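You operate a simulated robot arm through the tools that you are given. There is no shell and no other tool.

You are at the controls of a simulated robot arm. One attempt, no reset.

Task
Push both plugs into the green board, set its switches as the plate shows and test-run the rollers.
Fine: plug in with the power off, each plug in the socket with its letter; the lamp must go green; power off at the end.

The check looks at the end state, three seconds after you hand in, the way a careful person would. Anything else that was tipped, shoved, dropped, spilled or broken makes it a failure.

Robot
A 7-joint arm with a two-finger parallel gripper, fixed in place. Base frame: the origin is at the foot of the arm, x ahead of it, y to its left, z up. Lengths are in cm, angles in degrees, forces in N, time in s.
With the tool pointing down near the work surface it reaches from about 28 to 64 cm from the base axis. Its first joint turns from -166.0 to 166.0 degrees. Payload 1.57 kg.
The TCP is the grasp point between the finger pads, 3 cm short of the fingertips. In the tool frame z runs along the fingers and y along their closing line. Largest opening 8 cm; finger width 1.7, thickness 1.2; the body of the gripper, 4 by 8.2 cm, starts 8 cm behind the TCP.
Orientation is told as [roll, pitch, yaw] about the base's x, y, z axes, in that order, counted from this pose: with the fingers straight down and closing along the base's y, the tool's x points along the base's -x, its y along +y and its z along -z.

Tools
- The arm moves only by the tool play_rows. Its argument "series" is a list of rows, each a list of 3 entries, a list of its own where there are three numbers: the shift along the tool's x, y, z in cm, then the turn, a rotation vector about the tool's x, y, z in degrees, then the opening, from 0 (shut) to 1 (fully open). In form: [[[tx, ty, tz], [ax, ay, az], gripper], ...]. A call has 1 to 20 rows; each row is the pose to reach, as a shift and turn from the pose commanded when the call began, along the tool's axes at that moment. Rows are played at 5 a second. More than 5 cm and 8.6 degrees between two rows, or a gripper value outside its range, and nothing of the call is played. A pose out of reach is approached as far as the arm can. The call stops where the force on the tool passes 90 N (or 10 N more than at its start, if that is more) or the arm is blocked; 0.2 s more then pass. The fingers move at their own pace (about 7.2 cm/s each) and stop on an object; they squeeze with about 27 N. The grip force told is the motor's: it shows also when the fingers shut on nothing. Time passes only in rows, and 0.2 s behind the last, so rows that repeat a pose let the fingers close. The reply holds the time, the measured pose of the TCP, the force on the tool along the base axes, the opening and the grip force, in the units named above and with some noise, with the torque about the TCP (base axes, N m) and any sound that the robot's microphone picked up.
- Cameras (640 x 400 px; columns grow to the right, rows downward): "scene" is fixed at [5.05, 65.23, 164.47]; the picture's right is [-0.68, -0.73, 0.00], its down [-0.57, 0.53, -0.63] and it looks along [0.46, -0.43, -0.78] (base axes); focal length 358 px, centre (320, 200). "wrist" rides on the gripper at [7.2, -0.7, -12.2] in the tool frame; the picture's right is [0.09, 1.00, 0.00], its down [-0.84, 0.08, -0.54] and it looks along [-0.54, 0.05, 0.84] (tool axes); focal length 238 px, centre (320, 200). There is no depth. A picture from a camera that has moved, and an enlarged one, comes with that camera's place and axes in the base frame and with its lens.
- camera(camera): a new picture of that camera. The clock stands still meanwhile.
- lift_body(by): slides the trunk up (or, below 0, down) by that many cm; the arm rides with it, the base frame stays. It gives what a move gives, with no picture.
- inspect(camera, box): a new picture of the part [left, top, right, bottom] of that camera's present view, enlarged. The clock stands still meanwhile.
- close_job(): hands the job in; it is judged then, once.

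Nothing tells you positions but the pictures and the camera data. Unless the task says otherwise, let go and move clear before handing in.

The tools are called after "Request:" as a command line: name --argument value ..., lists and objects as JSON in quotes. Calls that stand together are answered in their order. play_rows: Moves the arm, as the interface text tells. Its arguments: {"type":"object","properties":{"series":{"type":"array"}},"required":["series"]} The other tools are called the same way: lift_body (by) slides the trunk up or down; camera (camera) takes a picture; inspect (camera, box) takes an enlarged picture of a part of a camera's view; close_job () hands the job in.

At the start:

```text
t: 0.0
ee_pos: [32.63, 15.94, 119.61]
tcp_rot: [0.1, -0.1, 0.0]
wrist_force: [-0.7, -0.4, 0.1]
moment: [0.0, 0.01, -0.01]
width: 8.02
grasp_force: 0.1
trunk travel left (down, up): [-65.0, 34.0]
```

scene: 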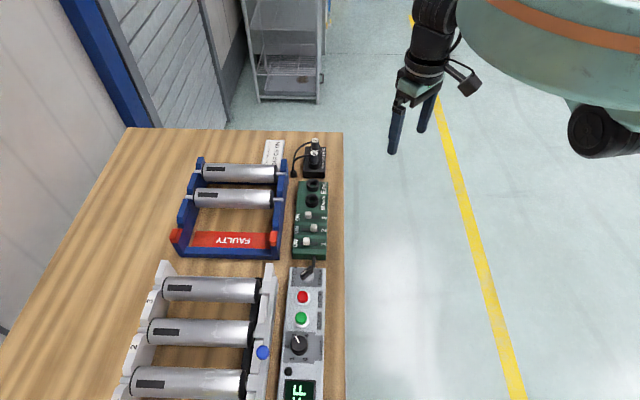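
wrist: 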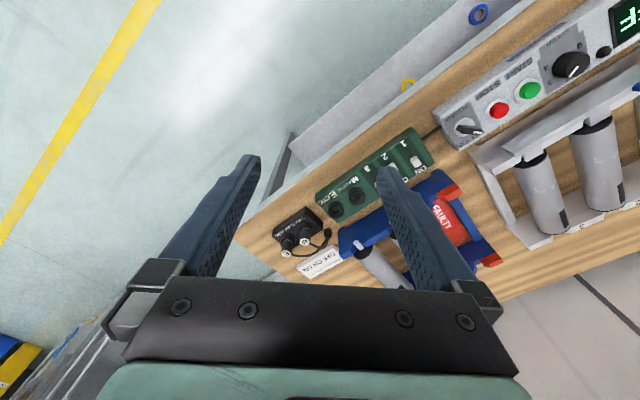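

I see a bench with a roller conveyor, a control strip, a green board with switches and sockets, and a black holder with plugs. I'll look closer at each part before moving.

Request:
inspect --camera "scene" --box '[260, 130, 350, 190]'

Request:
inspect --camera "scene" --box '[260, 175, 360, 265]'

Request:
inspect --camera "scene" --box '[240, 255, 360, 400]'

Request:
inspect --camera "wrist" --box '[240, 120, 460, 290]'

Request:
inspect --camera "scene" --box '[100, 130, 300, 400]'

```text
6.67 times, centred on (305, 160) of scene
camera zoom: at [5.05, 65.23, 164.47], right [-0.68, -0.73, 0.0], down [-0.57, 0.53, -0.63], along [0.46, -0.43, -0.78], focal length 2390 px, centre (420, 467)
```

zoom: 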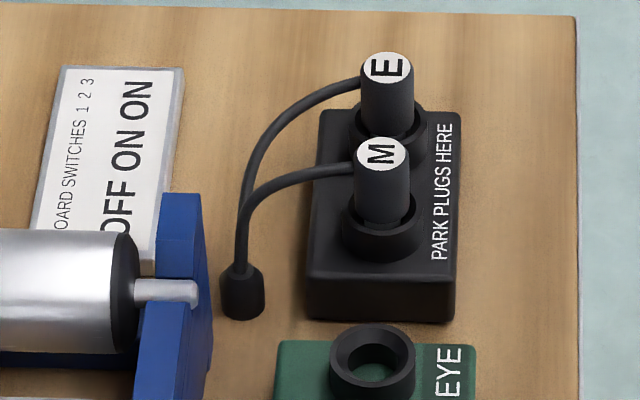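

```text
4.44 times, centred on (310, 220) of scene
camera zoom: at [5.05, 65.23, 164.47], right [-0.68, -0.73, 0.0], down [-0.57, 0.53, -0.63], along [0.46, -0.43, -0.78], focal length 1593 px, centre (364, 111)
```

zoom: 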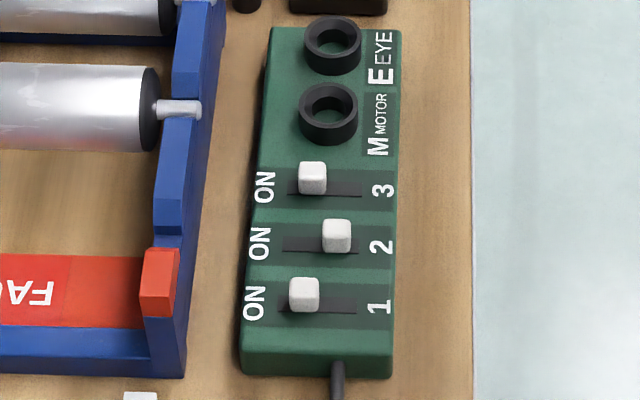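

```text
2.76 times, centred on (300, 328) of scene
camera zoom: at [5.05, 65.23, 164.47], right [-0.68, -0.73, 0.0], down [-0.57, 0.53, -0.63], along [0.46, -0.43, -0.78], focal length 989 px, centre (375, -152)
```

zoom: 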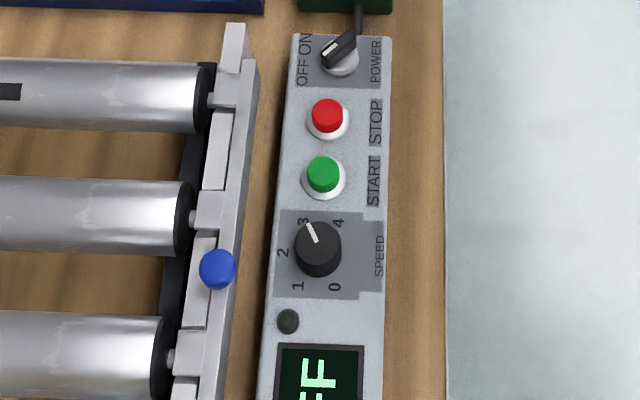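

```text
2.35 times, centred on (350, 205) of wrist
camera zoom: at [25.47, 15.19, 131.87], right [-0.09, 1.0, 0.0], down [0.84, 0.08, 0.54], along [0.54, 0.05, -0.84], focal length 561 px, centre (249, 188)
```

zoom: 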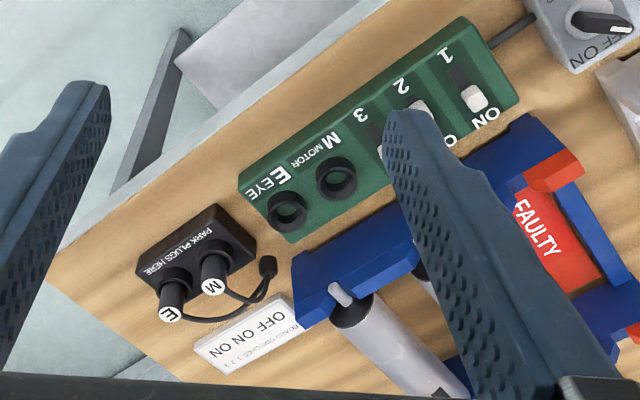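

```text
1.48 times, centred on (200, 265) of scene
camera zoom: at [5.05, 65.23, 164.47], right [-0.68, -0.73, 0.0], down [-0.57, 0.53, -0.63], along [0.46, -0.43, -0.78], focal length 531 px, centre (498, 104)
```

zoom: 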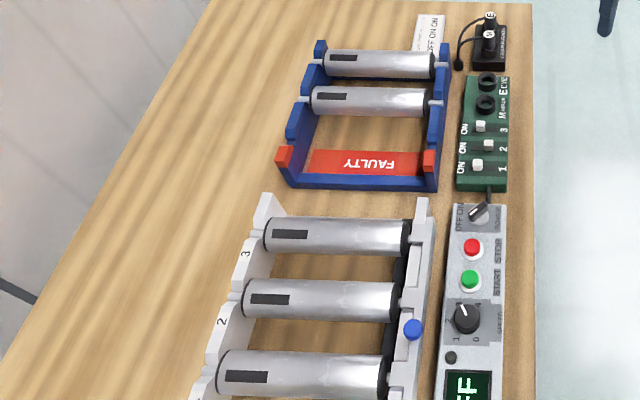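

Request:
inspect --camera "wrist" --box '[420, 0, 640, 150]'

Request:
inspect --camera "scene" --box '[220, 300, 360, 400]'

Request:
inspect --camera "scene" --box '[380, 0, 640, 180]'

```text
2.67 times, centred on (530, 75) of wrist
camera zoom: at [25.47, 15.19, 131.87], right [-0.09, 1.0, 0.0], down [0.84, 0.08, 0.54], along [0.54, 0.05, -0.84], focal length 636 px, centre (-240, 533)
```

zoom: 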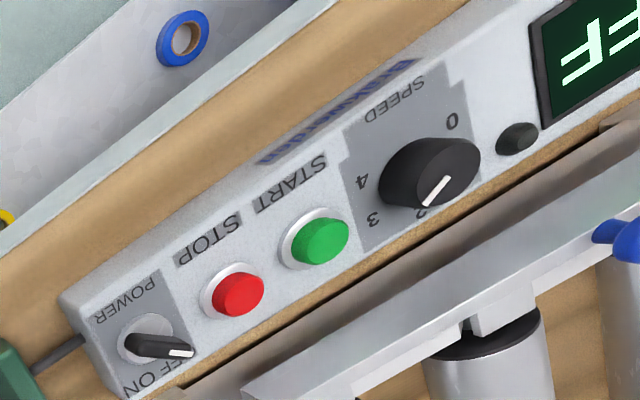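

```text
4.00 times, centred on (290, 350) of scene
camera zoom: at [5.05, 65.23, 164.47], right [-0.68, -0.73, 0.0], down [-0.57, 0.53, -0.63], along [0.46, -0.43, -0.78], focal length 1434 px, centre (440, -400)
```

zoom: 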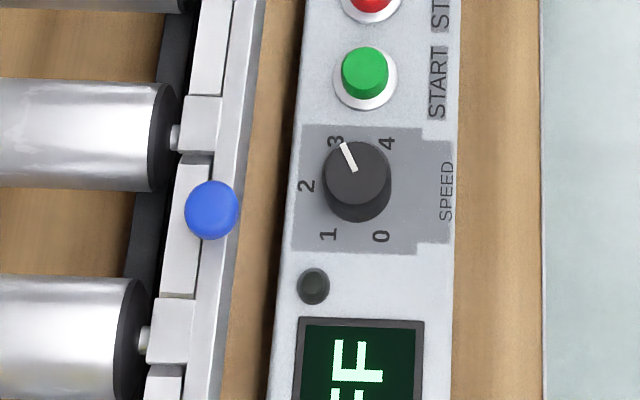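

```text
2.22 times, centred on (510, 90) of scene
camera zoom: at [5.05, 65.23, 164.47], right [-0.68, -0.73, 0.0], down [-0.57, 0.53, -0.63], along [0.46, -0.43, -0.78], focal length 796 px, centre (-102, 444)
```

zoom: 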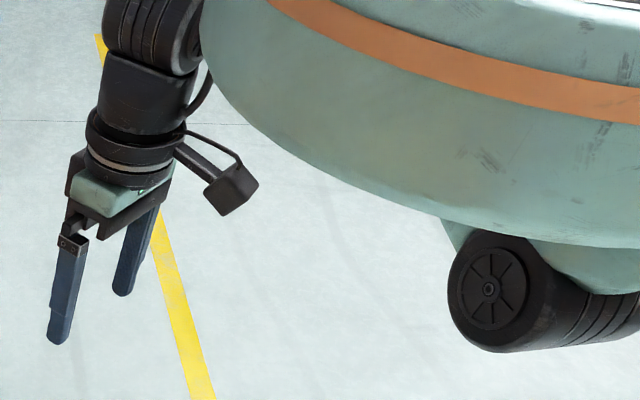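

The power lever seems to point at OFF and the display reads "..FF". The plate reads 1 OFF, 2 ON, 3 ON. I take the board row to run diagonally (about 45° to the base axes), so I'll turn the gripper 45° and go above the board for closer views.

Request:
play_rows --series '[[[-2.5, 0.7, 0], [0, 0, -7.5], 1], [[-5, 1.4, 0], [0, 0, -15], 1], [[-7.5, 2.0, 0], [0, 0, -22.5], 1], [[-10, 2.7, 0], [0, 0, -30], 1], [[-12.5, 3.4, 0], [0, 0, -37.5], 1], [[-15.4, 4, 0], [0, 0, -45], 1]]'

```text
t: 1.4
ee_pos: [48.0, 20.0, 119.7]
tcp_rot: [0.0, 0.1, 45.1]
wrist_force: [0.3, 0.1, 0.1]
moment: [-0.01, 0.04, -0.01]
width: 8.02
grasp_force: 0.0
trunk travel left (down, up): [-65.0, 34.0]
```

Request:
lift_body --by -14

Request:
camera --camera "wrist"

Request:
camera --camera "scene"

```text
t: 3.1
ee_pos: [48.05, 19.9, 105.7]
tcp_rot: [0.1, 0.0, 45.0]
wrist_force: [0.1, -0.4, -0.1]
moment: [0.0, 0.01, 0.01]
width: 7.99
grasp_force: 0.1
trunk travel left (down, up): [-51.0, 48.0]
```

```text
taken
camera wrist: at [43.41, 14.28, 117.93], right [-0.77, 0.64, 0.0], down [0.54, 0.65, 0.54], along [0.35, 0.42, -0.84], focal length 238 px, centre (320, 200)
```

wrist: 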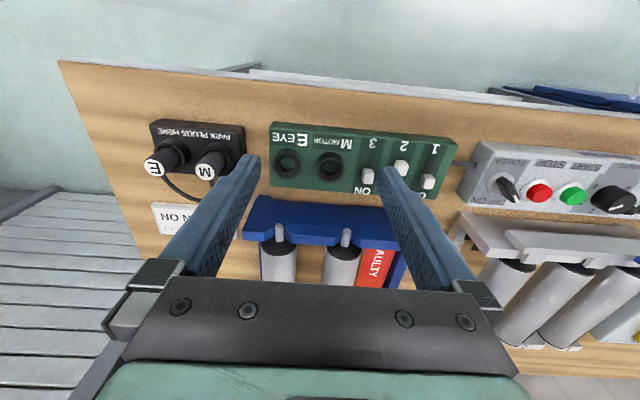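

```text
taken
```

scene: 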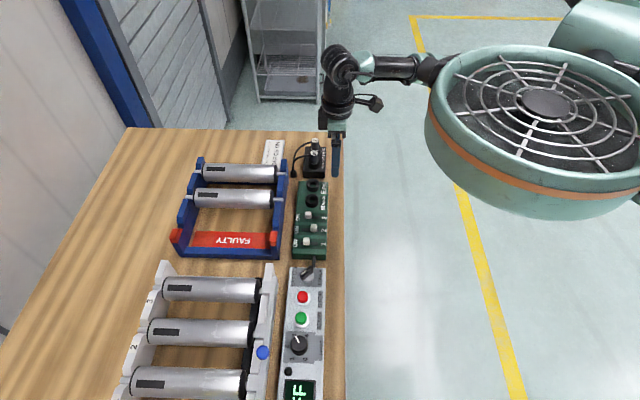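

Request:
inspect --camera "wrist" --box '[130, 100, 270, 200]'

Request:
inspect --camera "wrist" --box '[260, 110, 470, 215]'

Request:
inspect --camera "wrist" --box '[450, 130, 640, 230]'

```text
4.00 times, centred on (200, 150) of wrist
camera zoom: at [43.41, 14.28, 117.93], right [-0.77, 0.64, 0.0], down [0.54, 0.65, 0.54], along [0.35, 0.42, -0.84], focal length 953 px, centre (800, 400)
```

zoom: 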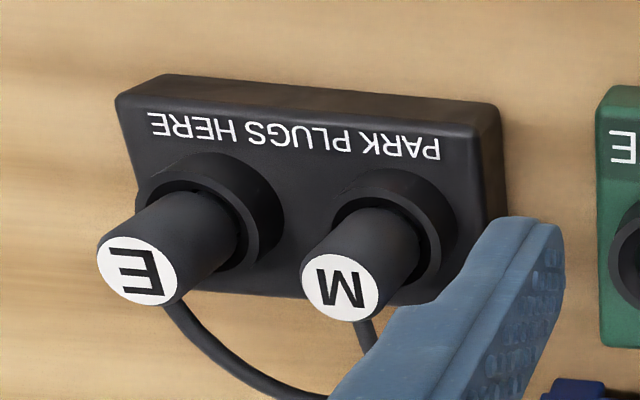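

```text
3.05 times, centred on (365, 162) of wrist
camera zoom: at [43.41, 14.28, 117.93], right [-0.77, 0.64, 0.0], down [0.54, 0.65, 0.54], along [0.35, 0.42, -0.84], focal length 726 px, centre (183, 314)
```

zoom: 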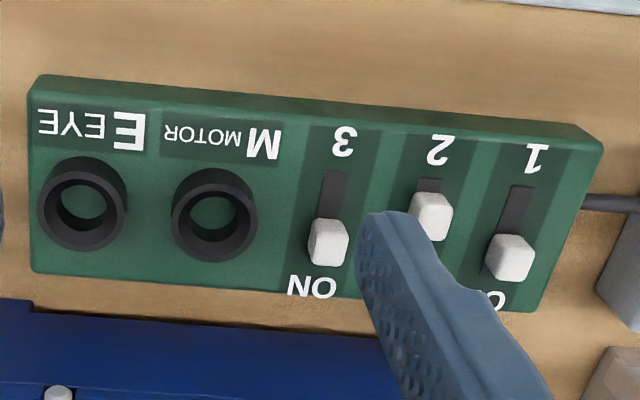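

```text
3.37 times, centred on (545, 180) of wrist
camera zoom: at [43.41, 14.28, 117.93], right [-0.77, 0.64, 0.0], down [0.54, 0.65, 0.54], along [0.35, 0.42, -0.84], focal length 803 px, centre (-438, 267)
```

zoom: 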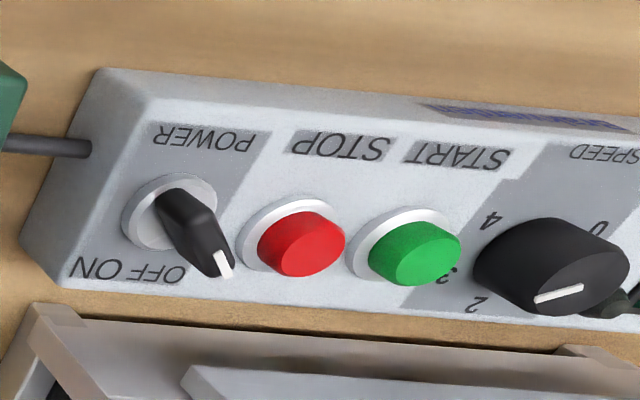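

Request:
play_rows --series '[[[-1.5, -3.2, 0], [0, 0, 0], 1], [[-3, -6.4, 0], [0, 0, 0], 1], [[-4.5, -9.5, 0], [0, 0, 0], 1], [[-5.83, -12.62, 0], [0, 0, 0], 1], [[-5.83, -12.62, 0], [0, 0, 0], 1]]'

Request:
camera --camera "wrist"

Request:
camera --camera "scene"

```text
t: 4.3
ee_pos: [54.73, 17.41, 105.86]
tcp_rot: [0.0, 0.0, 45.0]
wrist_force: [0.0, 0.3, 0.5]
moment: [0.04, 0.01, 0.0]
width: 8.01
grasp_force: 0.2
out of reach, approached as far as the arm can: row 3, 4, 5
trunk travel left (down, up): [-51.0, 48.0]
```

```text
taken
camera wrist: at [50.0, 11.86, 118.02], right [-0.77, 0.64, 0.0], down [0.54, 0.65, 0.54], along [0.35, 0.42, -0.84], focal length 238 px, centre (320, 200)
```

wrist: 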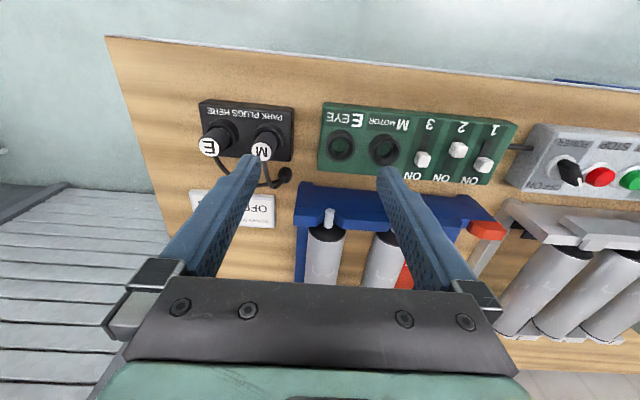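

```text
taken
```

scene: 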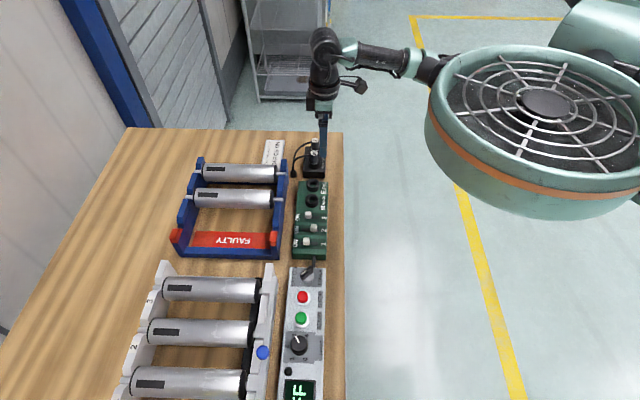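

The plugs lie beyond reach at this arm height, so I'll raise the trunk and bring the hand down relative to it, which should extend the horizontal reach.

Request:
lift_body --by 20

Request:
play_rows --series '[[[0, 0, 4.5], [0, 0, 0], 1], [[0, 0, 9], [0, 0, 0], 1], [[0, 0, 13.5], [0, 0, 0], 1], [[0, 0, 18], [0, 0, 0], 1], [[0, 0, 22], [0, 0, 0], 1], [[0, 0, 25], [0, 0, 0], 1], [[0, 0, 25], [0, 0, 0], 1]]'

```text
t: 6.4
ee_pos: [54.51, 17.4, 125.76]
tcp_rot: [0.0, 0.0, 45.1]
wrist_force: [-0.1, -0.3, -0.7]
moment: [0.01, 0.0, 0.03]
width: 7.99
grasp_force: 0.1
trunk travel left (down, up): [-71.0, 28.0]
```

```text
t: 8.0
ee_pos: [54.74, 17.4, 100.72]
tcp_rot: [-0.1, 0.0, 45.0]
wrist_force: [-1.1, -0.5, -0.2]
moment: [0.01, -0.01, 0.01]
width: 8.02
grasp_force: 0.1
trunk travel left (down, up): [-71.0, 28.0]
```

Request:
play_rows --series '[[[-0.7, -2.9, 0], [0, 0, 0], 1], [[-1.4, -5.8, 0], [0, 0, 0], 1], [[-2.1, -8.7, 0], [0, 0, 0], 1], [[-2.83, -11.74, 0], [0, 0, 0], 1], [[-2.83, -11.74, 0], [0, 0, 0], 1]]'

Request:
camera --camera "wrist"

Request:
camera --camera "scene"

```text
t: 9.2
ee_pos: [55.5, 16.95, 100.65]
tcp_rot: [0.1, 0.0, 45.0]
wrist_force: [-0.2, 0.4, 0.0]
moment: [0.0, -0.01, 0.0]
width: 8.01
grasp_force: 0.1
out of reach, approached as far as the arm can: row 1, 2, 3, 4, 5
trunk travel left (down, up): [-71.0, 28.0]
```

```text
taken
camera wrist: at [50.95, 11.27, 112.96], right [-0.77, 0.64, 0.0], down [0.54, 0.65, 0.54], along [0.35, 0.42, -0.84], focal length 238 px, centre (320, 200)
```

wrist: 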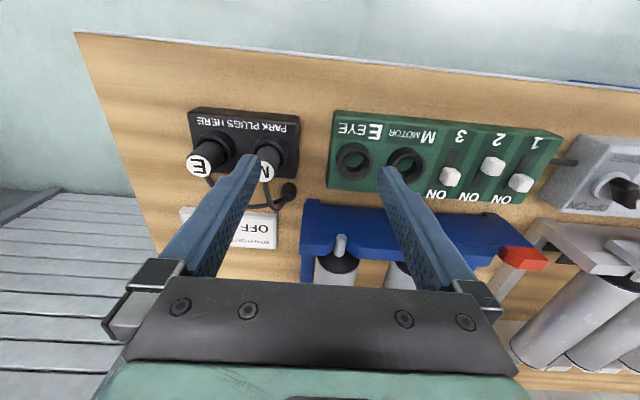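

```text
taken
```

scene: 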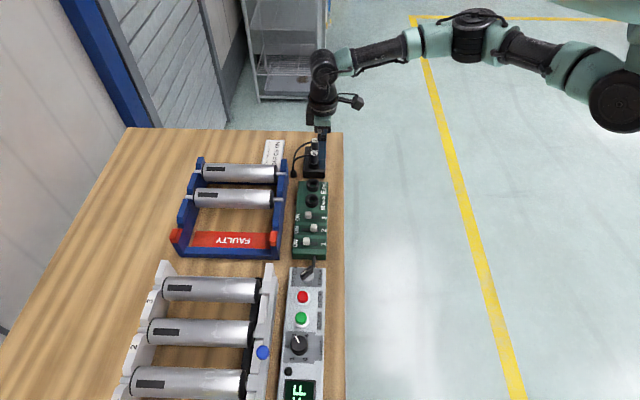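

Request:
inspect --camera "scene" --box '[280, 0, 640, 180]'

```text
1.78 times, centred on (460, 90) of scene
camera zoom: at [5.05, 65.23, 164.47], right [-0.68, -0.73, 0.0], down [-0.57, 0.53, -0.63], along [0.46, -0.43, -0.78], focal length 637 px, centre (71, 396)
```

zoom: 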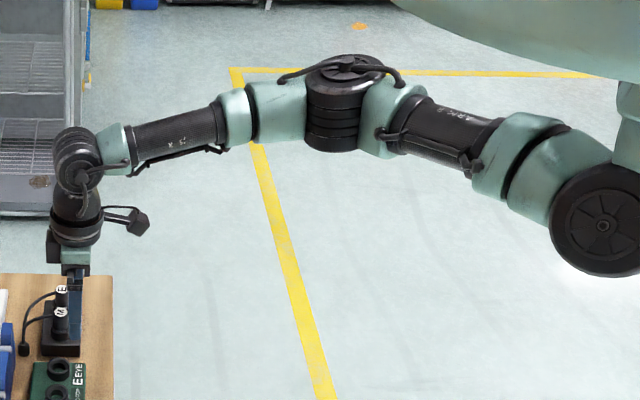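

Request:
play_rows --series '[[[0, 0, 0], [0, 0, 7], 1], [[0, 0, 0], [0, 0, 14], 1], [[0, 0, 0], [0, 0, 21], 1], [[0, 0, 0], [0, 0, 28], 1], [[0, 0, 0], [0, 0, 35], 1], [[0, 0, 0], [0, 0, 35], 1]]'

```text
t: 10.6
ee_pos: [55.86, 17.13, 100.48]
tcp_rot: [0.0, 0.0, 9.9]
wrist_force: [0.4, -0.3, -0.7]
moment: [-0.01, 0.02, 0.0]
width: 8.0
grasp_force: 0.1
trunk travel left (down, up): [-71.0, 28.0]
```

Request:
play_rows --series '[[[-2.0, -1.9, 0], [0, 0, 0], 1], [[-4, -3.8, 0], [0, 0, 0], 1], [[-6, -5.7, 0], [0, 0, 0], 1], [[-7.95, -7.53, 0], [0, 0, 0], 1], [[-7.95, -7.53, 0], [0, 0, 0], 1]]'

Request:
camera --camera "scene"

Request:
camera --camera "wrist"

```text
t: 11.8
ee_pos: [64.24, 11.7, 100.63]
tcp_rot: [-0.1, -0.1, 10.0]
wrist_force: [0.7, 0.6, 0.5]
moment: [-0.05, 0.03, 0.01]
width: 7.99
grasp_force: 0.0
out of reach, approached as far as the arm can: row 4, 5
trunk travel left (down, up): [-71.0, 28.0]
```

```text
taken
```

scene: 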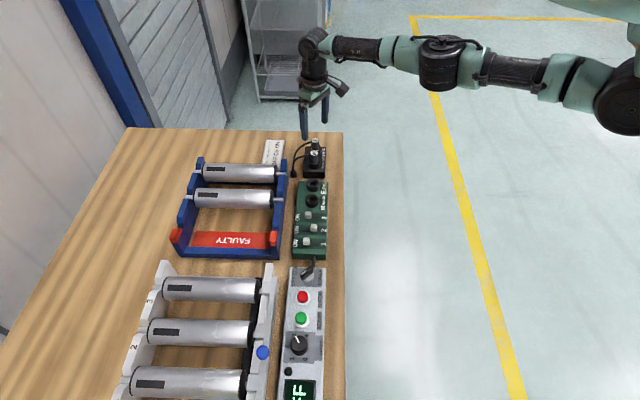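

```text
taken
camera wrist: at [57.32, 9.69, 112.86], right [-0.27, 0.96, 0.0], down [0.81, 0.22, 0.54], along [0.52, 0.14, -0.84], focal length 238 px, centre (320, 200)
```

wrist: 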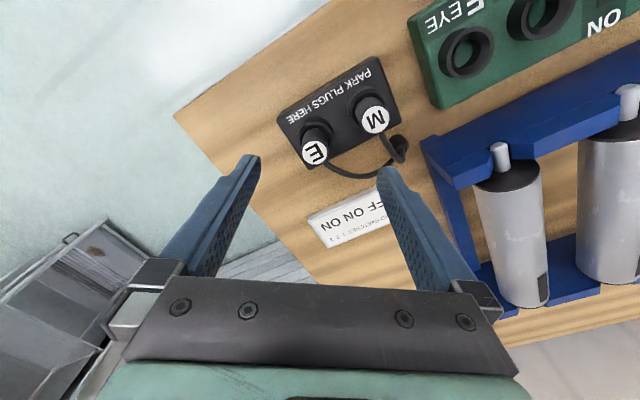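

Request:
inspect --camera "wrist" --box '[260, 40, 420, 200]'

Request:
inspect --camera "wrist" --box '[260, 80, 420, 180]'

Request:
inspect --camera "scene" --box '[280, 20, 360, 180]'

```text
2.50 times, centred on (340, 120) of wrist
camera zoom: at [57.32, 9.69, 112.86], right [-0.27, 0.96, 0.0], down [0.81, 0.22, 0.54], along [0.52, 0.14, -0.84], focal length 596 px, centre (270, 400)
```

zoom: 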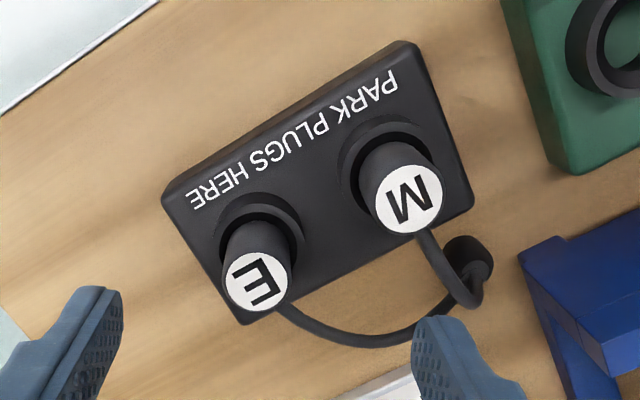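

```text
4.00 times, centred on (340, 130) of wrist
camera zoom: at [57.32, 9.69, 112.86], right [-0.27, 0.96, 0.0], down [0.81, 0.22, 0.54], along [0.52, 0.14, -0.84], focal length 953 px, centre (240, 480)
```

zoom: 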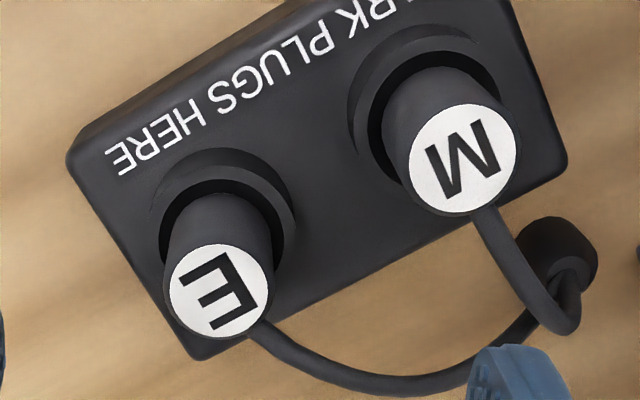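

```text
2.50 times, centred on (320, 100) of scene
camera zoom: at [5.05, 65.23, 164.47], right [-0.68, -0.73, 0.0], down [-0.57, 0.53, -0.63], along [0.46, -0.43, -0.78], focal length 896 px, centre (320, 450)
```

zoom: 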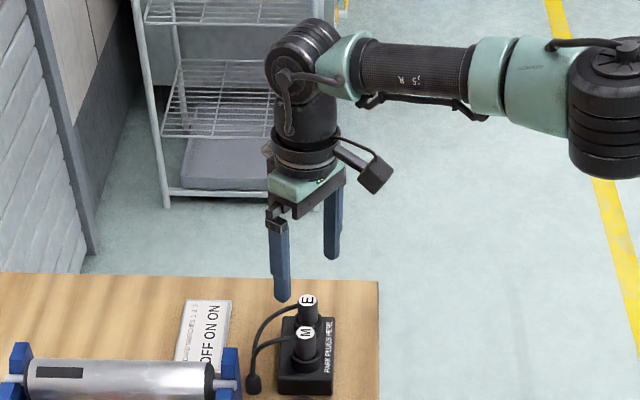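

Turning the hand nearer to the radial direction restores the reach. I place the M plug at about (60.8, 15.1), with its top near z 93.9, and its socket near (51.1, 25.5). Next I hover over M with the fingers partly open and check the alignment.

Request:
play_rows --series '[[[1.4, 2.0, 0], [0, 0, -4], 0.8], [[2.8, 3.95, 0], [0, 0, -8], 0.6], [[2.8, 3.95, 0], [0, 0, -8], 0.6], [[2.8, 3.95, 0], [0, 0, -8], 0.6]]'

Request:
camera --camera "wrist"

Request:
inspect --camera "wrist" --box '[240, 80, 400, 200]'

```text
t: 12.8
ee_pos: [60.77, 15.15, 100.75]
tcp_rot: [-0.1, 0.1, 18.0]
wrist_force: [0.5, -0.8, 0.0]
moment: [0.0, 0.01, -0.02]
width: 4.8
grasp_force: 0.1
trunk travel left (down, up): [-71.0, 28.0]
```

```text
taken
camera wrist: at [54.22, 12.17, 112.91], right [-0.4, 0.92, 0.0], down [0.77, 0.33, 0.54], along [0.5, 0.21, -0.84], focal length 238 px, centre (320, 200)
```

wrist: 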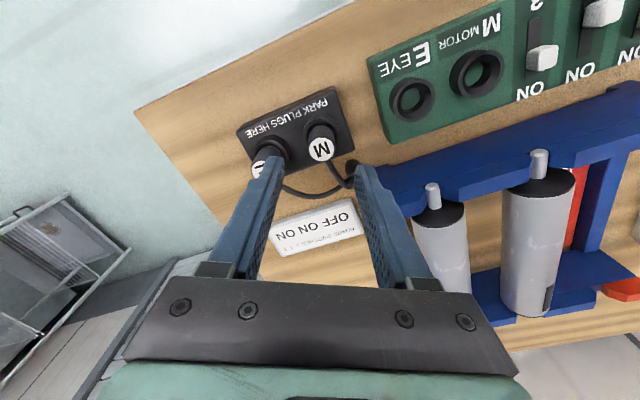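

```text
3.33 times, centred on (320, 140) of wrist
camera zoom: at [54.22, 12.17, 112.91], right [-0.4, 0.92, 0.0], down [0.77, 0.33, 0.54], along [0.5, 0.21, -0.84], focal length 794 px, centre (320, 400)
```

zoom: 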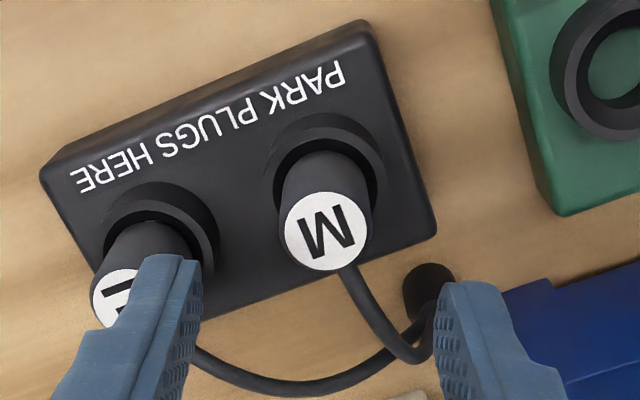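

Request:
play_rows --series '[[[0, 0, -4.5], [0, 0, 0], 0.6], [[0, 0, -9], [0, 0, 0], 0.6], [[0, 0, -13], [0, 0, 0], 0.6], [[0, 0, -15], [0, 0, 0], 0.6], [[0, 0, -15], [0, 0, 0], 0.6]]'

Request:
lift_body --by -15

Request:
camera --camera "scene"

Request:
inspect --camera "wrist" --box '[240, 80, 400, 200]'

```text
t: 14.0
ee_pos: [60.91, 15.09, 115.56]
tcp_rot: [0.0, 0.0, 18.1]
wrist_force: [-0.5, 0.3, -0.5]
moment: [0.02, -0.02, 0.04]
width: 4.79
grasp_force: 0.1
trunk travel left (down, up): [-71.0, 28.0]
```

```text
t: 15.8
ee_pos: [60.82, 15.0, 100.65]
tcp_rot: [-0.1, 0.0, 18.0]
wrist_force: [0.7, 0.9, 0.1]
moment: [0.04, -0.02, -0.01]
width: 4.8
grasp_force: 0.1
trunk travel left (down, up): [-56.0, 43.0]
```

```text
taken
```

scene: 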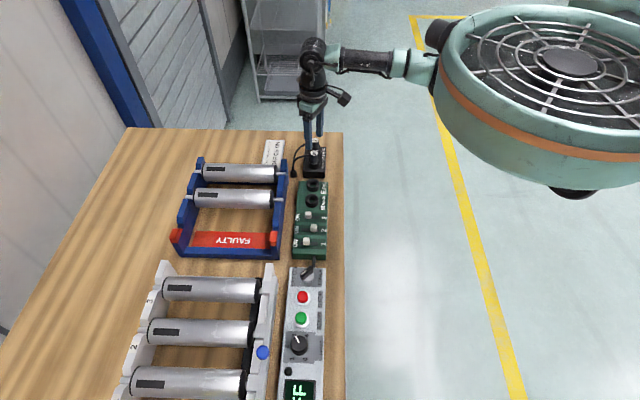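

```text
3.33 times, centred on (320, 140) of wrist
camera zoom: at [54.29, 12.1, 112.88], right [-0.4, 0.92, 0.0], down [0.77, 0.33, 0.54], along [0.5, 0.21, -0.84], focal length 794 px, centre (320, 400)
```

zoom: 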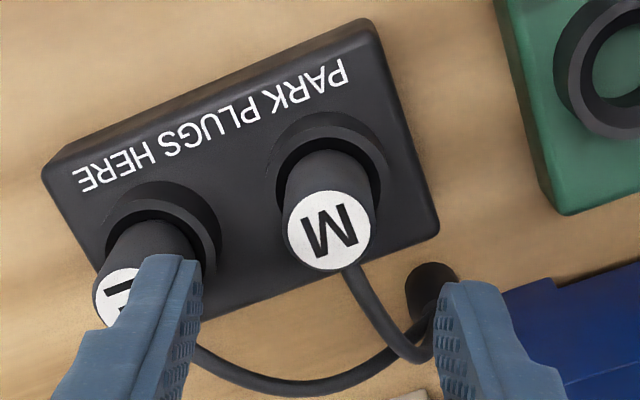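

M sits almost dead centre between the fingers. I'll descend to about z 92.5, with the fingertips just above the collar, and look before closing.

Request:
play_rows --series '[[[0, 0.1, 2], [0, 0, 0], 0.6], [[0, 0.1, 4], [0, 0, 0], 0.6], [[0, 0.1, 6], [0, 0, 0], 0.6], [[0, 0.1, 7.2], [0, 0, 0], 0.6], [[0, 0.1, 8.1], [0, 0, 0], 0.6], [[0, 0.1, 8.1], [0, 0, 0], 0.6]]'

Request:
inspect --camera "wrist" --box '[240, 100, 400, 220]'

Request:
inspect --camera "scene" --box '[270, 100, 360, 190]'

```text
t: 17.2
ee_pos: [60.98, 15.12, 92.37]
tcp_rot: [0.0, 0.0, 18.0]
wrist_force: [0.4, -0.5, 0.2]
moment: [0.0, -0.01, 0.02]
width: 4.8
grasp_force: 0.1
trunk travel left (down, up): [-56.0, 43.0]
```

```text
3.33 times, centred on (320, 160) of wrist
camera zoom: at [54.35, 12.14, 104.64], right [-0.4, 0.92, 0.0], down [0.77, 0.33, 0.54], along [0.5, 0.21, -0.84], focal length 794 px, centre (320, 333)
```

zoom: 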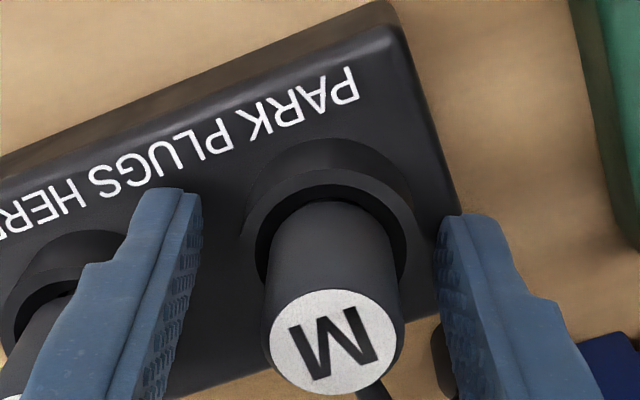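

```text
4.44 times, centred on (315, 145) of scene
camera zoom: at [5.05, 65.23, 164.47], right [-0.68, -0.73, 0.0], down [-0.57, 0.53, -0.63], along [0.46, -0.43, -0.78], focal length 1593 px, centre (342, 444)
```

zoom: 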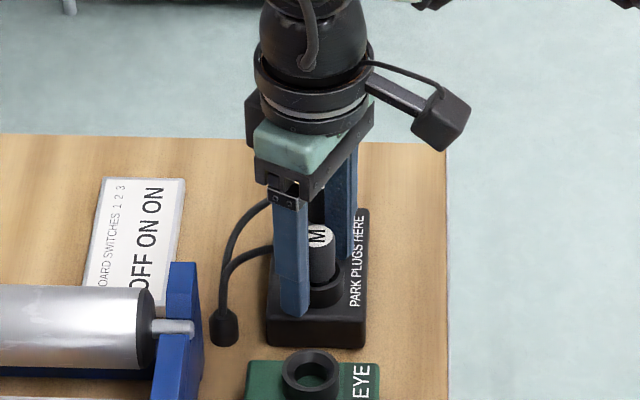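

Request:
play_rows --series '[[[0, 0.18, 0], [0, 0, 0], 0.6], [[0, 0.18, 0], [0, 0, 0], 0.4], [[0, 0.18, 0], [0, 0, 0], 0.2], [[0, 0.18, 0], [0, 0, 0], 0.1], [[0, 0.18, 0], [0, 0, 0], 0.1], [[0, 0.18, 0], [0, 0, 0], 0.1]]'

Request:
inspect --camera "wrist" --box '[240, 100, 400, 220]'

```text
t: 18.6
ee_pos: [60.96, 15.29, 92.48]
tcp_rot: [0.0, 0.0, 18.0]
wrist_force: [0.6, -0.5, -1.2]
moment: [0.02, 0.05, 0.34]
width: 3.41
grasp_force: 41.7
trunk travel left (down, up): [-56.0, 43.0]
```

```text
3.33 times, centred on (320, 160) of wrist
camera zoom: at [54.31, 12.34, 104.74], right [-0.4, 0.92, 0.0], down [0.77, 0.33, 0.54], along [0.5, 0.21, -0.84], focal length 794 px, centre (320, 333)
```

zoom: 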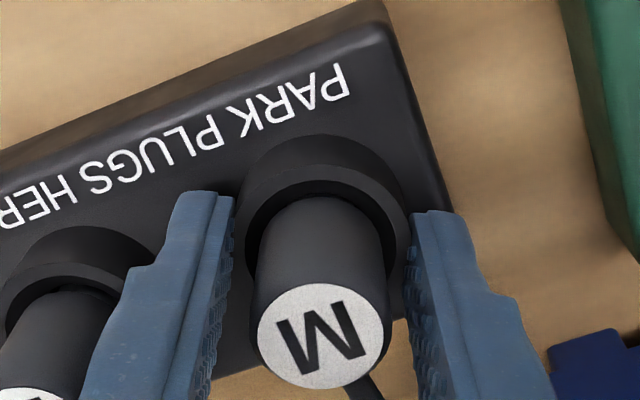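

The fingertips closed on the collar (3.4 cm) rather than the plug, so I'm opening again, rising 1 cm and closing on the plug body.

Request:
play_rows --series '[[[0, 0, 0], [0, 0, 0], 0.3], [[0, 0, 0], [0, 0, 0], 0.55], [[0, 0, 0], [0, 0, 0], 0.55], [[0, 0, -0.5], [0, 0, 0], 0.55], [[0, 0, -1.0], [0, 0, 0], 0.55], [[0, 0, -1.0], [0, 0, 0], 0.55]]'

Request:
inspect --camera "wrist" --box '[240, 100, 400, 220]'

```text
t: 20.0
ee_pos: [60.75, 15.35, 93.55]
tcp_rot: [-0.1, 0.0, 18.1]
wrist_force: [0.4, -0.3, -0.1]
moment: [-0.03, 0.0, 0.01]
width: 4.41
grasp_force: 0.0
trunk travel left (down, up): [-56.0, 43.0]
```

```text
3.33 times, centred on (320, 160) of wrist
camera zoom: at [54.23, 12.4, 105.71], right [-0.4, 0.92, 0.0], down [0.77, 0.33, 0.54], along [0.5, 0.21, -0.84], focal length 794 px, centre (320, 333)
```

zoom: 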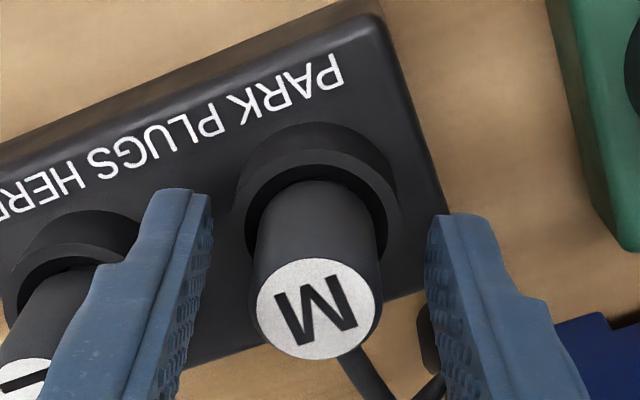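

Request:
play_rows --series '[[[0, 0, 0], [0, 0, 0], 0.35], [[0, 0, 0], [0, 0, 0], 0.2], [[0, 0, 0], [0, 0, 0], 0.1], [[0, 0, 0], [0, 0, 0], 0.1], [[0, 0, 0], [0, 0, 0], 0.1]]'

Request:
inspect --camera "wrist" --box '[240, 100, 400, 220]'

Request:
inspect --camera "scene" --box '[270, 100, 360, 190]'

```text
t: 21.2
ee_pos: [60.8, 15.28, 93.44]
tcp_rot: [-0.2, 0.0, 17.9]
wrist_force: [1.2, -3.7, 1.5]
moment: [-0.37, 0.07, 0.36]
width: 3.41
grasp_force: 41.2
trunk travel left (down, up): [-56.0, 43.0]
```

```text
3.33 times, centred on (320, 160) of wrist
camera zoom: at [54.25, 12.33, 105.71], right [-0.4, 0.92, 0.0], down [0.77, 0.33, 0.54], along [0.5, 0.21, -0.84], focal length 794 px, centre (320, 333)
```

zoom: 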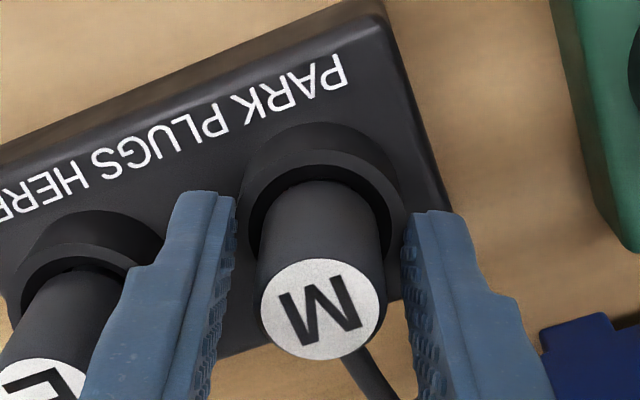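

```text
4.44 times, centred on (315, 145) of scene
camera zoom: at [5.05, 65.23, 164.47], right [-0.68, -0.73, 0.0], down [-0.57, 0.53, -0.63], along [0.46, -0.43, -0.78], focal length 1593 px, centre (342, 444)
```

zoom: 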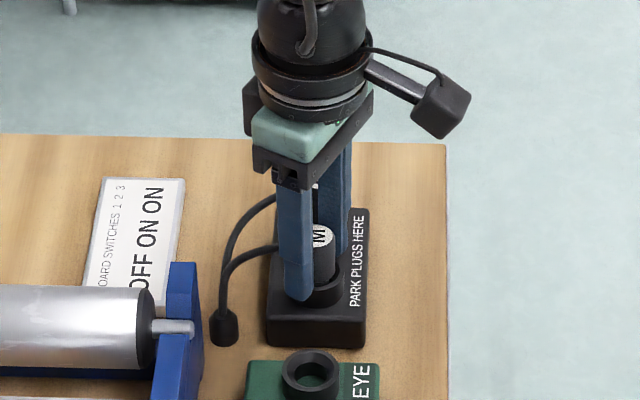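

Still the collar (its rim is higher than I thought, about z 91). I'll open, rise another 1.1 cm and try again.

Request:
play_rows --series '[[[0, 0, 0], [0, 0, 0], 0.3], [[0, 0, 0], [0, 0, 0], 0.55], [[0, 0, 0], [0, 0, 0], 0.55], [[0, 0, -0.6], [0, 0, 0], 0.55], [[0, 0, -1.1], [0, 0, 0], 0.55], [[0, 0, -1.1], [0, 0, 0], 0.35], [[0, 0, -1.1], [0, 0, 0], 0.2], [[0, 0, -1.1], [0, 0, 0], 0.1], [[0, 0, -1.1], [0, 0, 0], 0.1], [[0, 0, -1.1], [0, 0, 0], 0.1]]'

Request:
inspect --camera "wrist" --box '[240, 100, 400, 220]'

```text
t: 23.4
ee_pos: [60.85, 15.47, 94.51]
tcp_rot: [0.0, 0.0, 18.0]
wrist_force: [0.0, 0.0, 0.2]
moment: [0.02, 0.0, -0.02]
width: 2.21
grasp_force: 26.8
trunk travel left (down, up): [-56.0, 43.0]
```

```text
3.33 times, centred on (320, 160) of wrist
camera zoom: at [54.23, 12.38, 106.82], right [-0.4, 0.92, 0.0], down [0.77, 0.33, 0.54], along [0.5, 0.21, -0.84], focal length 794 px, centre (320, 333)
```

zoom: 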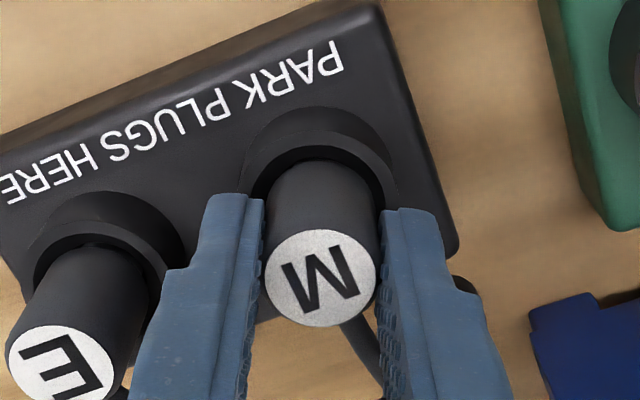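

Width 2.2 cm: the plug M is held. I'm lifting it slowly and watching the forces.

Request:
play_rows --series '[[[0, 0, -0.5], [0, 0, 0], 0.1], [[0, 0, -1.0], [0, 0, 0], 0.1], [[0, 0, -1.5], [0, 0, 0], 0.1], [[0, 0, -2.0], [0, 0, 0], 0.1], [[0, 0, -3.0], [0, 0, 0], 0.1], [[0, 0, -4.0], [0, 0, 0], 0.1], [[0, 0, -5.0], [0, 0, 0], 0.1], [[0, 0, -6.0], [0, 0, 0], 0.1], [[0, 0, -6.0], [0, 0, 0], 0.1]]'

Request:
camera --camera "wrist"

Request:
inspect --camera "scene" --box '[270, 90, 360, 190]'

Request:
inspect --camera "wrist" --box '[240, 80, 400, 200]'

```text
t: 25.4
ee_pos: [60.88, 15.29, 100.57]
tcp_rot: [-0.1, 0.1, 18.0]
wrist_force: [0.0, -0.3, -0.7]
moment: [-0.05, 0.0, -0.01]
width: 2.24
grasp_force: 27.0
trunk travel left (down, up): [-56.0, 43.0]
```

```text
taken
camera wrist: at [54.29, 12.38, 112.89], right [-0.4, 0.92, 0.0], down [0.77, 0.33, 0.54], along [0.5, 0.21, -0.84], focal length 238 px, centre (320, 200)
```

wrist: 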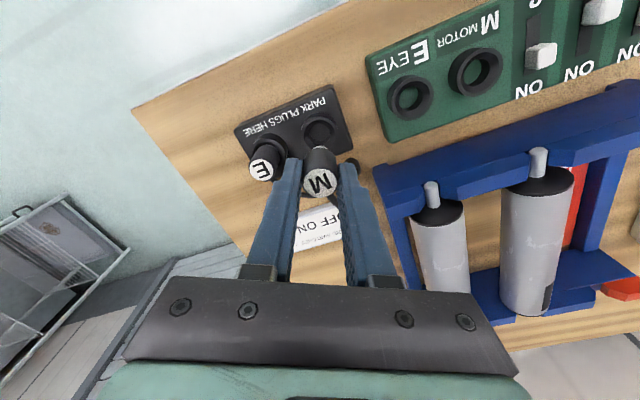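

```text
4.00 times, centred on (315, 140) of scene
camera zoom: at [5.05, 65.23, 164.47], right [-0.68, -0.73, 0.0], down [-0.57, 0.53, -0.63], along [0.46, -0.43, -0.78], focal length 1434 px, centre (340, 440)
```

zoom: 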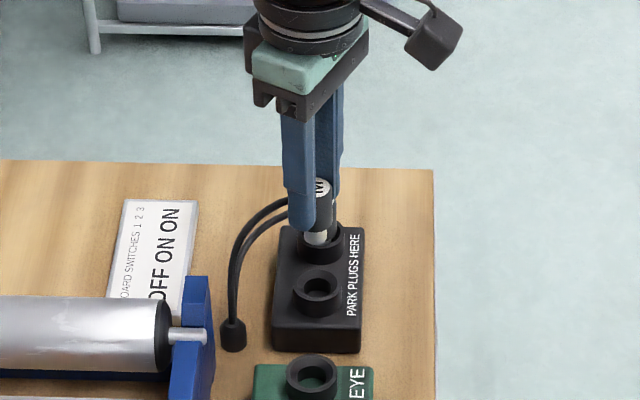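

```text
3.33 times, centred on (320, 140) of wrist
camera zoom: at [54.29, 12.38, 112.89], right [-0.4, 0.92, 0.0], down [0.77, 0.33, 0.54], along [0.5, 0.21, -0.84], focal length 794 px, centre (320, 400)
```

zoom: 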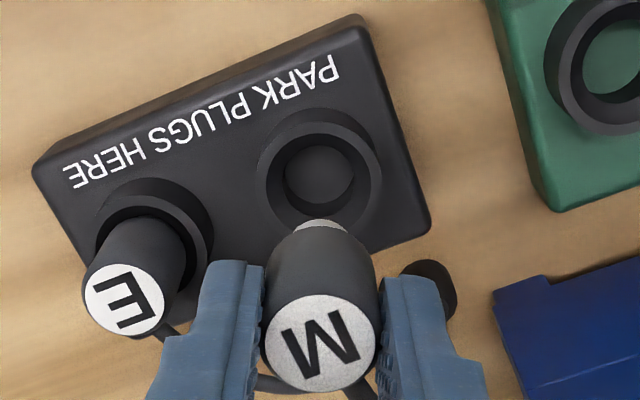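

Request:
inspect --camera "wrist" --box '[290, 100, 350, 160]'

Request:
inspect --camera "wrist" --box '[360, 20, 520, 140]'

```text
6.67 times, centred on (320, 130) of wrist
camera zoom: at [54.29, 12.38, 112.89], right [-0.4, 0.92, 0.0], down [0.77, 0.33, 0.54], along [0.5, 0.21, -0.84], focal length 1589 px, centre (320, 667)
```

zoom: 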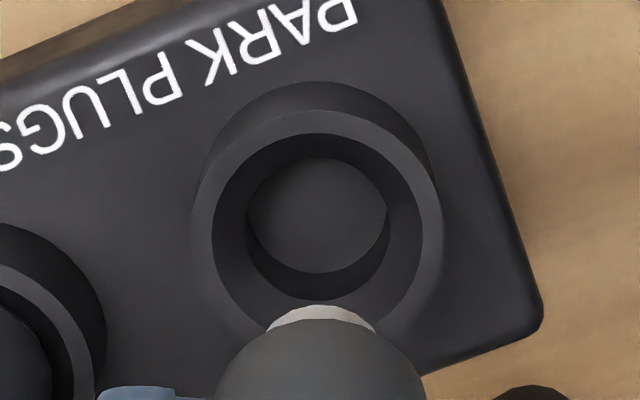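

```text
3.33 times, centred on (440, 80) of wrist
camera zoom: at [54.29, 12.38, 112.89], right [-0.4, 0.92, 0.0], down [0.77, 0.33, 0.54], along [0.5, 0.21, -0.84], focal length 794 px, centre (-80, 600)
```

zoom: 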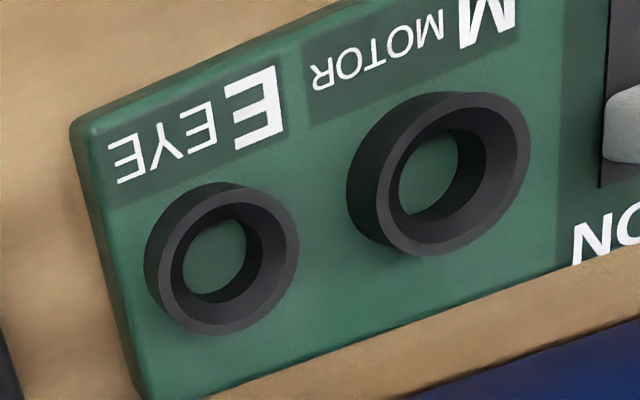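

M is out; its pin and the funnel-shaped socket are visible. I'll carry it at this height to a hover over the M socket, near (50.6, 25.4), keeping the same yaw so that I can align it by picture.

Request:
play_rows --series '[[[1.3, 2.55, 0], [0, 0, 0], 0.1], [[2.65, 5.1, 0], [0, 0, 0], 0.1], [[4.0, 7.7, 0], [0, 0, 0], 0.1], [[5.3, 10.2, 0], [0, 0, 0], 0.1], [[6.63, 12.77, 0], [0, 0, 0], 0.1], [[6.63, 12.77, 0], [0, 0, 0], 0.1]]'

Request:
camera --camera "wrist"

Request:
inspect --camera "wrist" --box '[290, 100, 350, 160]'

Request:
inspect --camera "wrist" --box '[240, 80, 400, 200]'

Request:
inspect --camera "scene" --box '[270, 90, 360, 220]'

```text
t: 26.8
ee_pos: [50.47, 25.28, 100.55]
tcp_rot: [0.0, -0.1, 18.0]
wrist_force: [0.3, -0.1, 0.3]
moment: [0.02, -0.04, 0.01]
width: 2.23
grasp_force: 26.8
trunk travel left (down, up): [-56.0, 43.0]
```

```text
taken
camera wrist: at [43.92, 22.41, 112.87], right [-0.4, 0.92, 0.0], down [0.77, 0.33, 0.54], along [0.5, 0.21, -0.84], focal length 238 px, centre (320, 200)
```

wrist: 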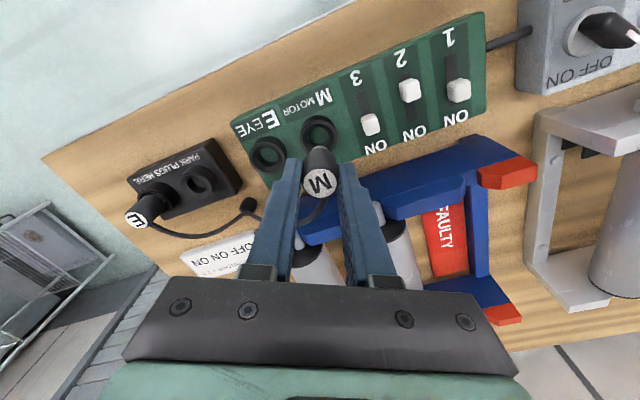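

```text
6.67 times, centred on (320, 130) of wrist
camera zoom: at [43.92, 22.41, 112.87], right [-0.4, 0.92, 0.0], down [0.77, 0.33, 0.54], along [0.5, 0.21, -0.84], focal length 1589 px, centre (320, 667)
```

zoom: 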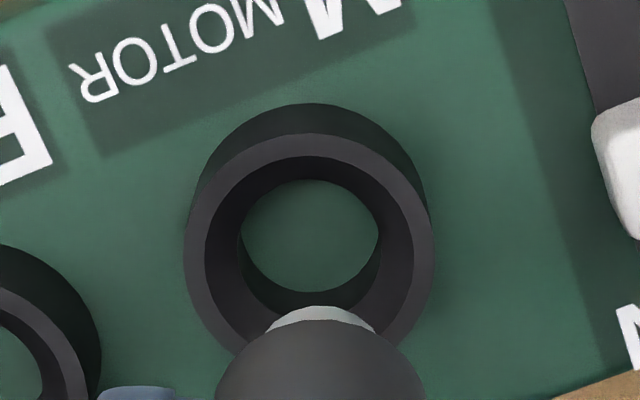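

```text
3.33 times, centred on (320, 140) of wrist
camera zoom: at [43.92, 22.41, 112.87], right [-0.4, 0.92, 0.0], down [0.77, 0.33, 0.54], along [0.5, 0.21, -0.84], focal length 794 px, centre (320, 400)
```

zoom: 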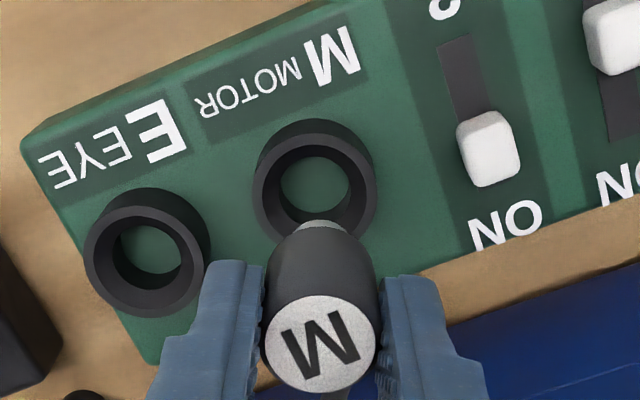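

```text
3.08 times, centred on (315, 155) of scene
camera zoom: at [5.05, 65.23, 164.47], right [-0.68, -0.73, 0.0], down [-0.57, 0.53, -0.63], along [0.46, -0.43, -0.78], focal length 1103 px, centre (335, 338)
```

zoom: 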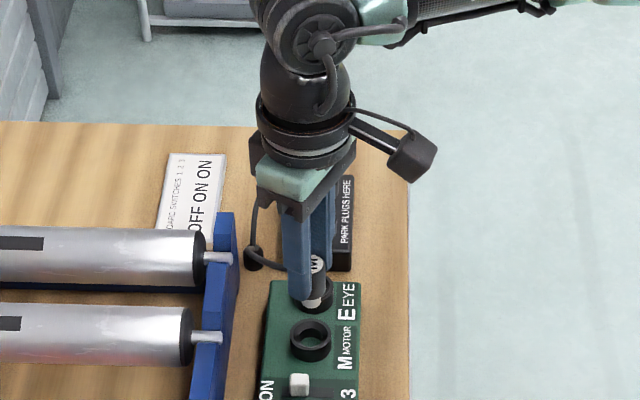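

The rims look equally large, so park and socket are at the same height. The socket centre is about 0.4 cm further out and 0.1 cm left, so I'll correct that, go down partway and check.

Request:
play_rows --series '[[[-0.41, -0.115, 0], [0, 0, 0], 0.1], [[-0.41, -0.115, 1], [0, 0, 0], 0.1], [[-0.41, -0.115, 2], [0, 0, 0], 0.1], [[-0.41, -0.115, 2.5], [0, 0, 0], 0.1], [[-0.41, -0.115, 2.5], [0, 0, 0], 0.1]]'

Request:
inspect --camera "wrist" --box '[260, 100, 380, 190]'

Request:
inspect --camera "scene" --box '[280, 150, 350, 220]'

```text
t: 28.0
ee_pos: [50.94, 25.37, 97.97]
tcp_rot: [-0.1, 0.0, 18.0]
wrist_force: [-0.7, -0.1, -0.4]
moment: [-0.06, 0.0, 0.01]
width: 2.25
grasp_force: 26.8
trunk travel left (down, up): [-56.0, 43.0]
```

```text
4.44 times, centred on (320, 145) of wrist
camera zoom: at [44.36, 22.37, 110.27], right [-0.4, 0.92, 0.0], down [0.77, 0.33, 0.54], along [0.5, 0.21, -0.84], focal length 1059 px, centre (320, 444)
```

zoom: 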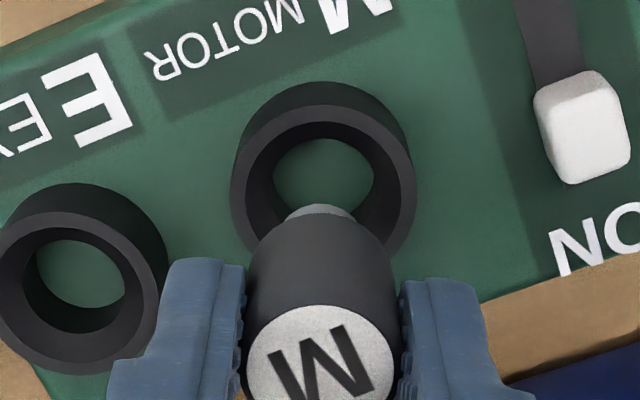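

```text
5.71 times, centred on (315, 185) of scene
camera zoom: at [5.05, 65.23, 164.47], right [-0.68, -0.73, 0.0], down [-0.57, 0.53, -0.63], along [0.46, -0.43, -0.78], focal length 2048 px, centre (349, 286)
```

zoom: 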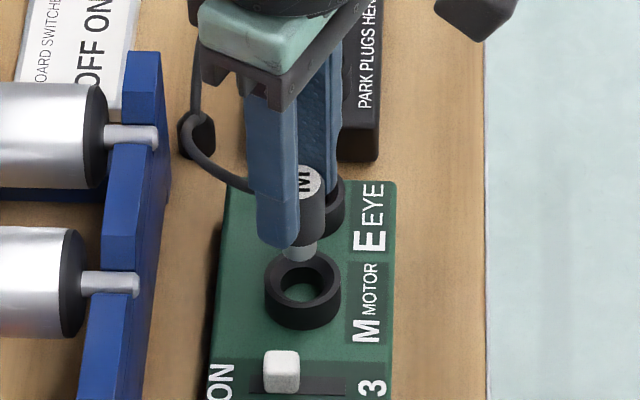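

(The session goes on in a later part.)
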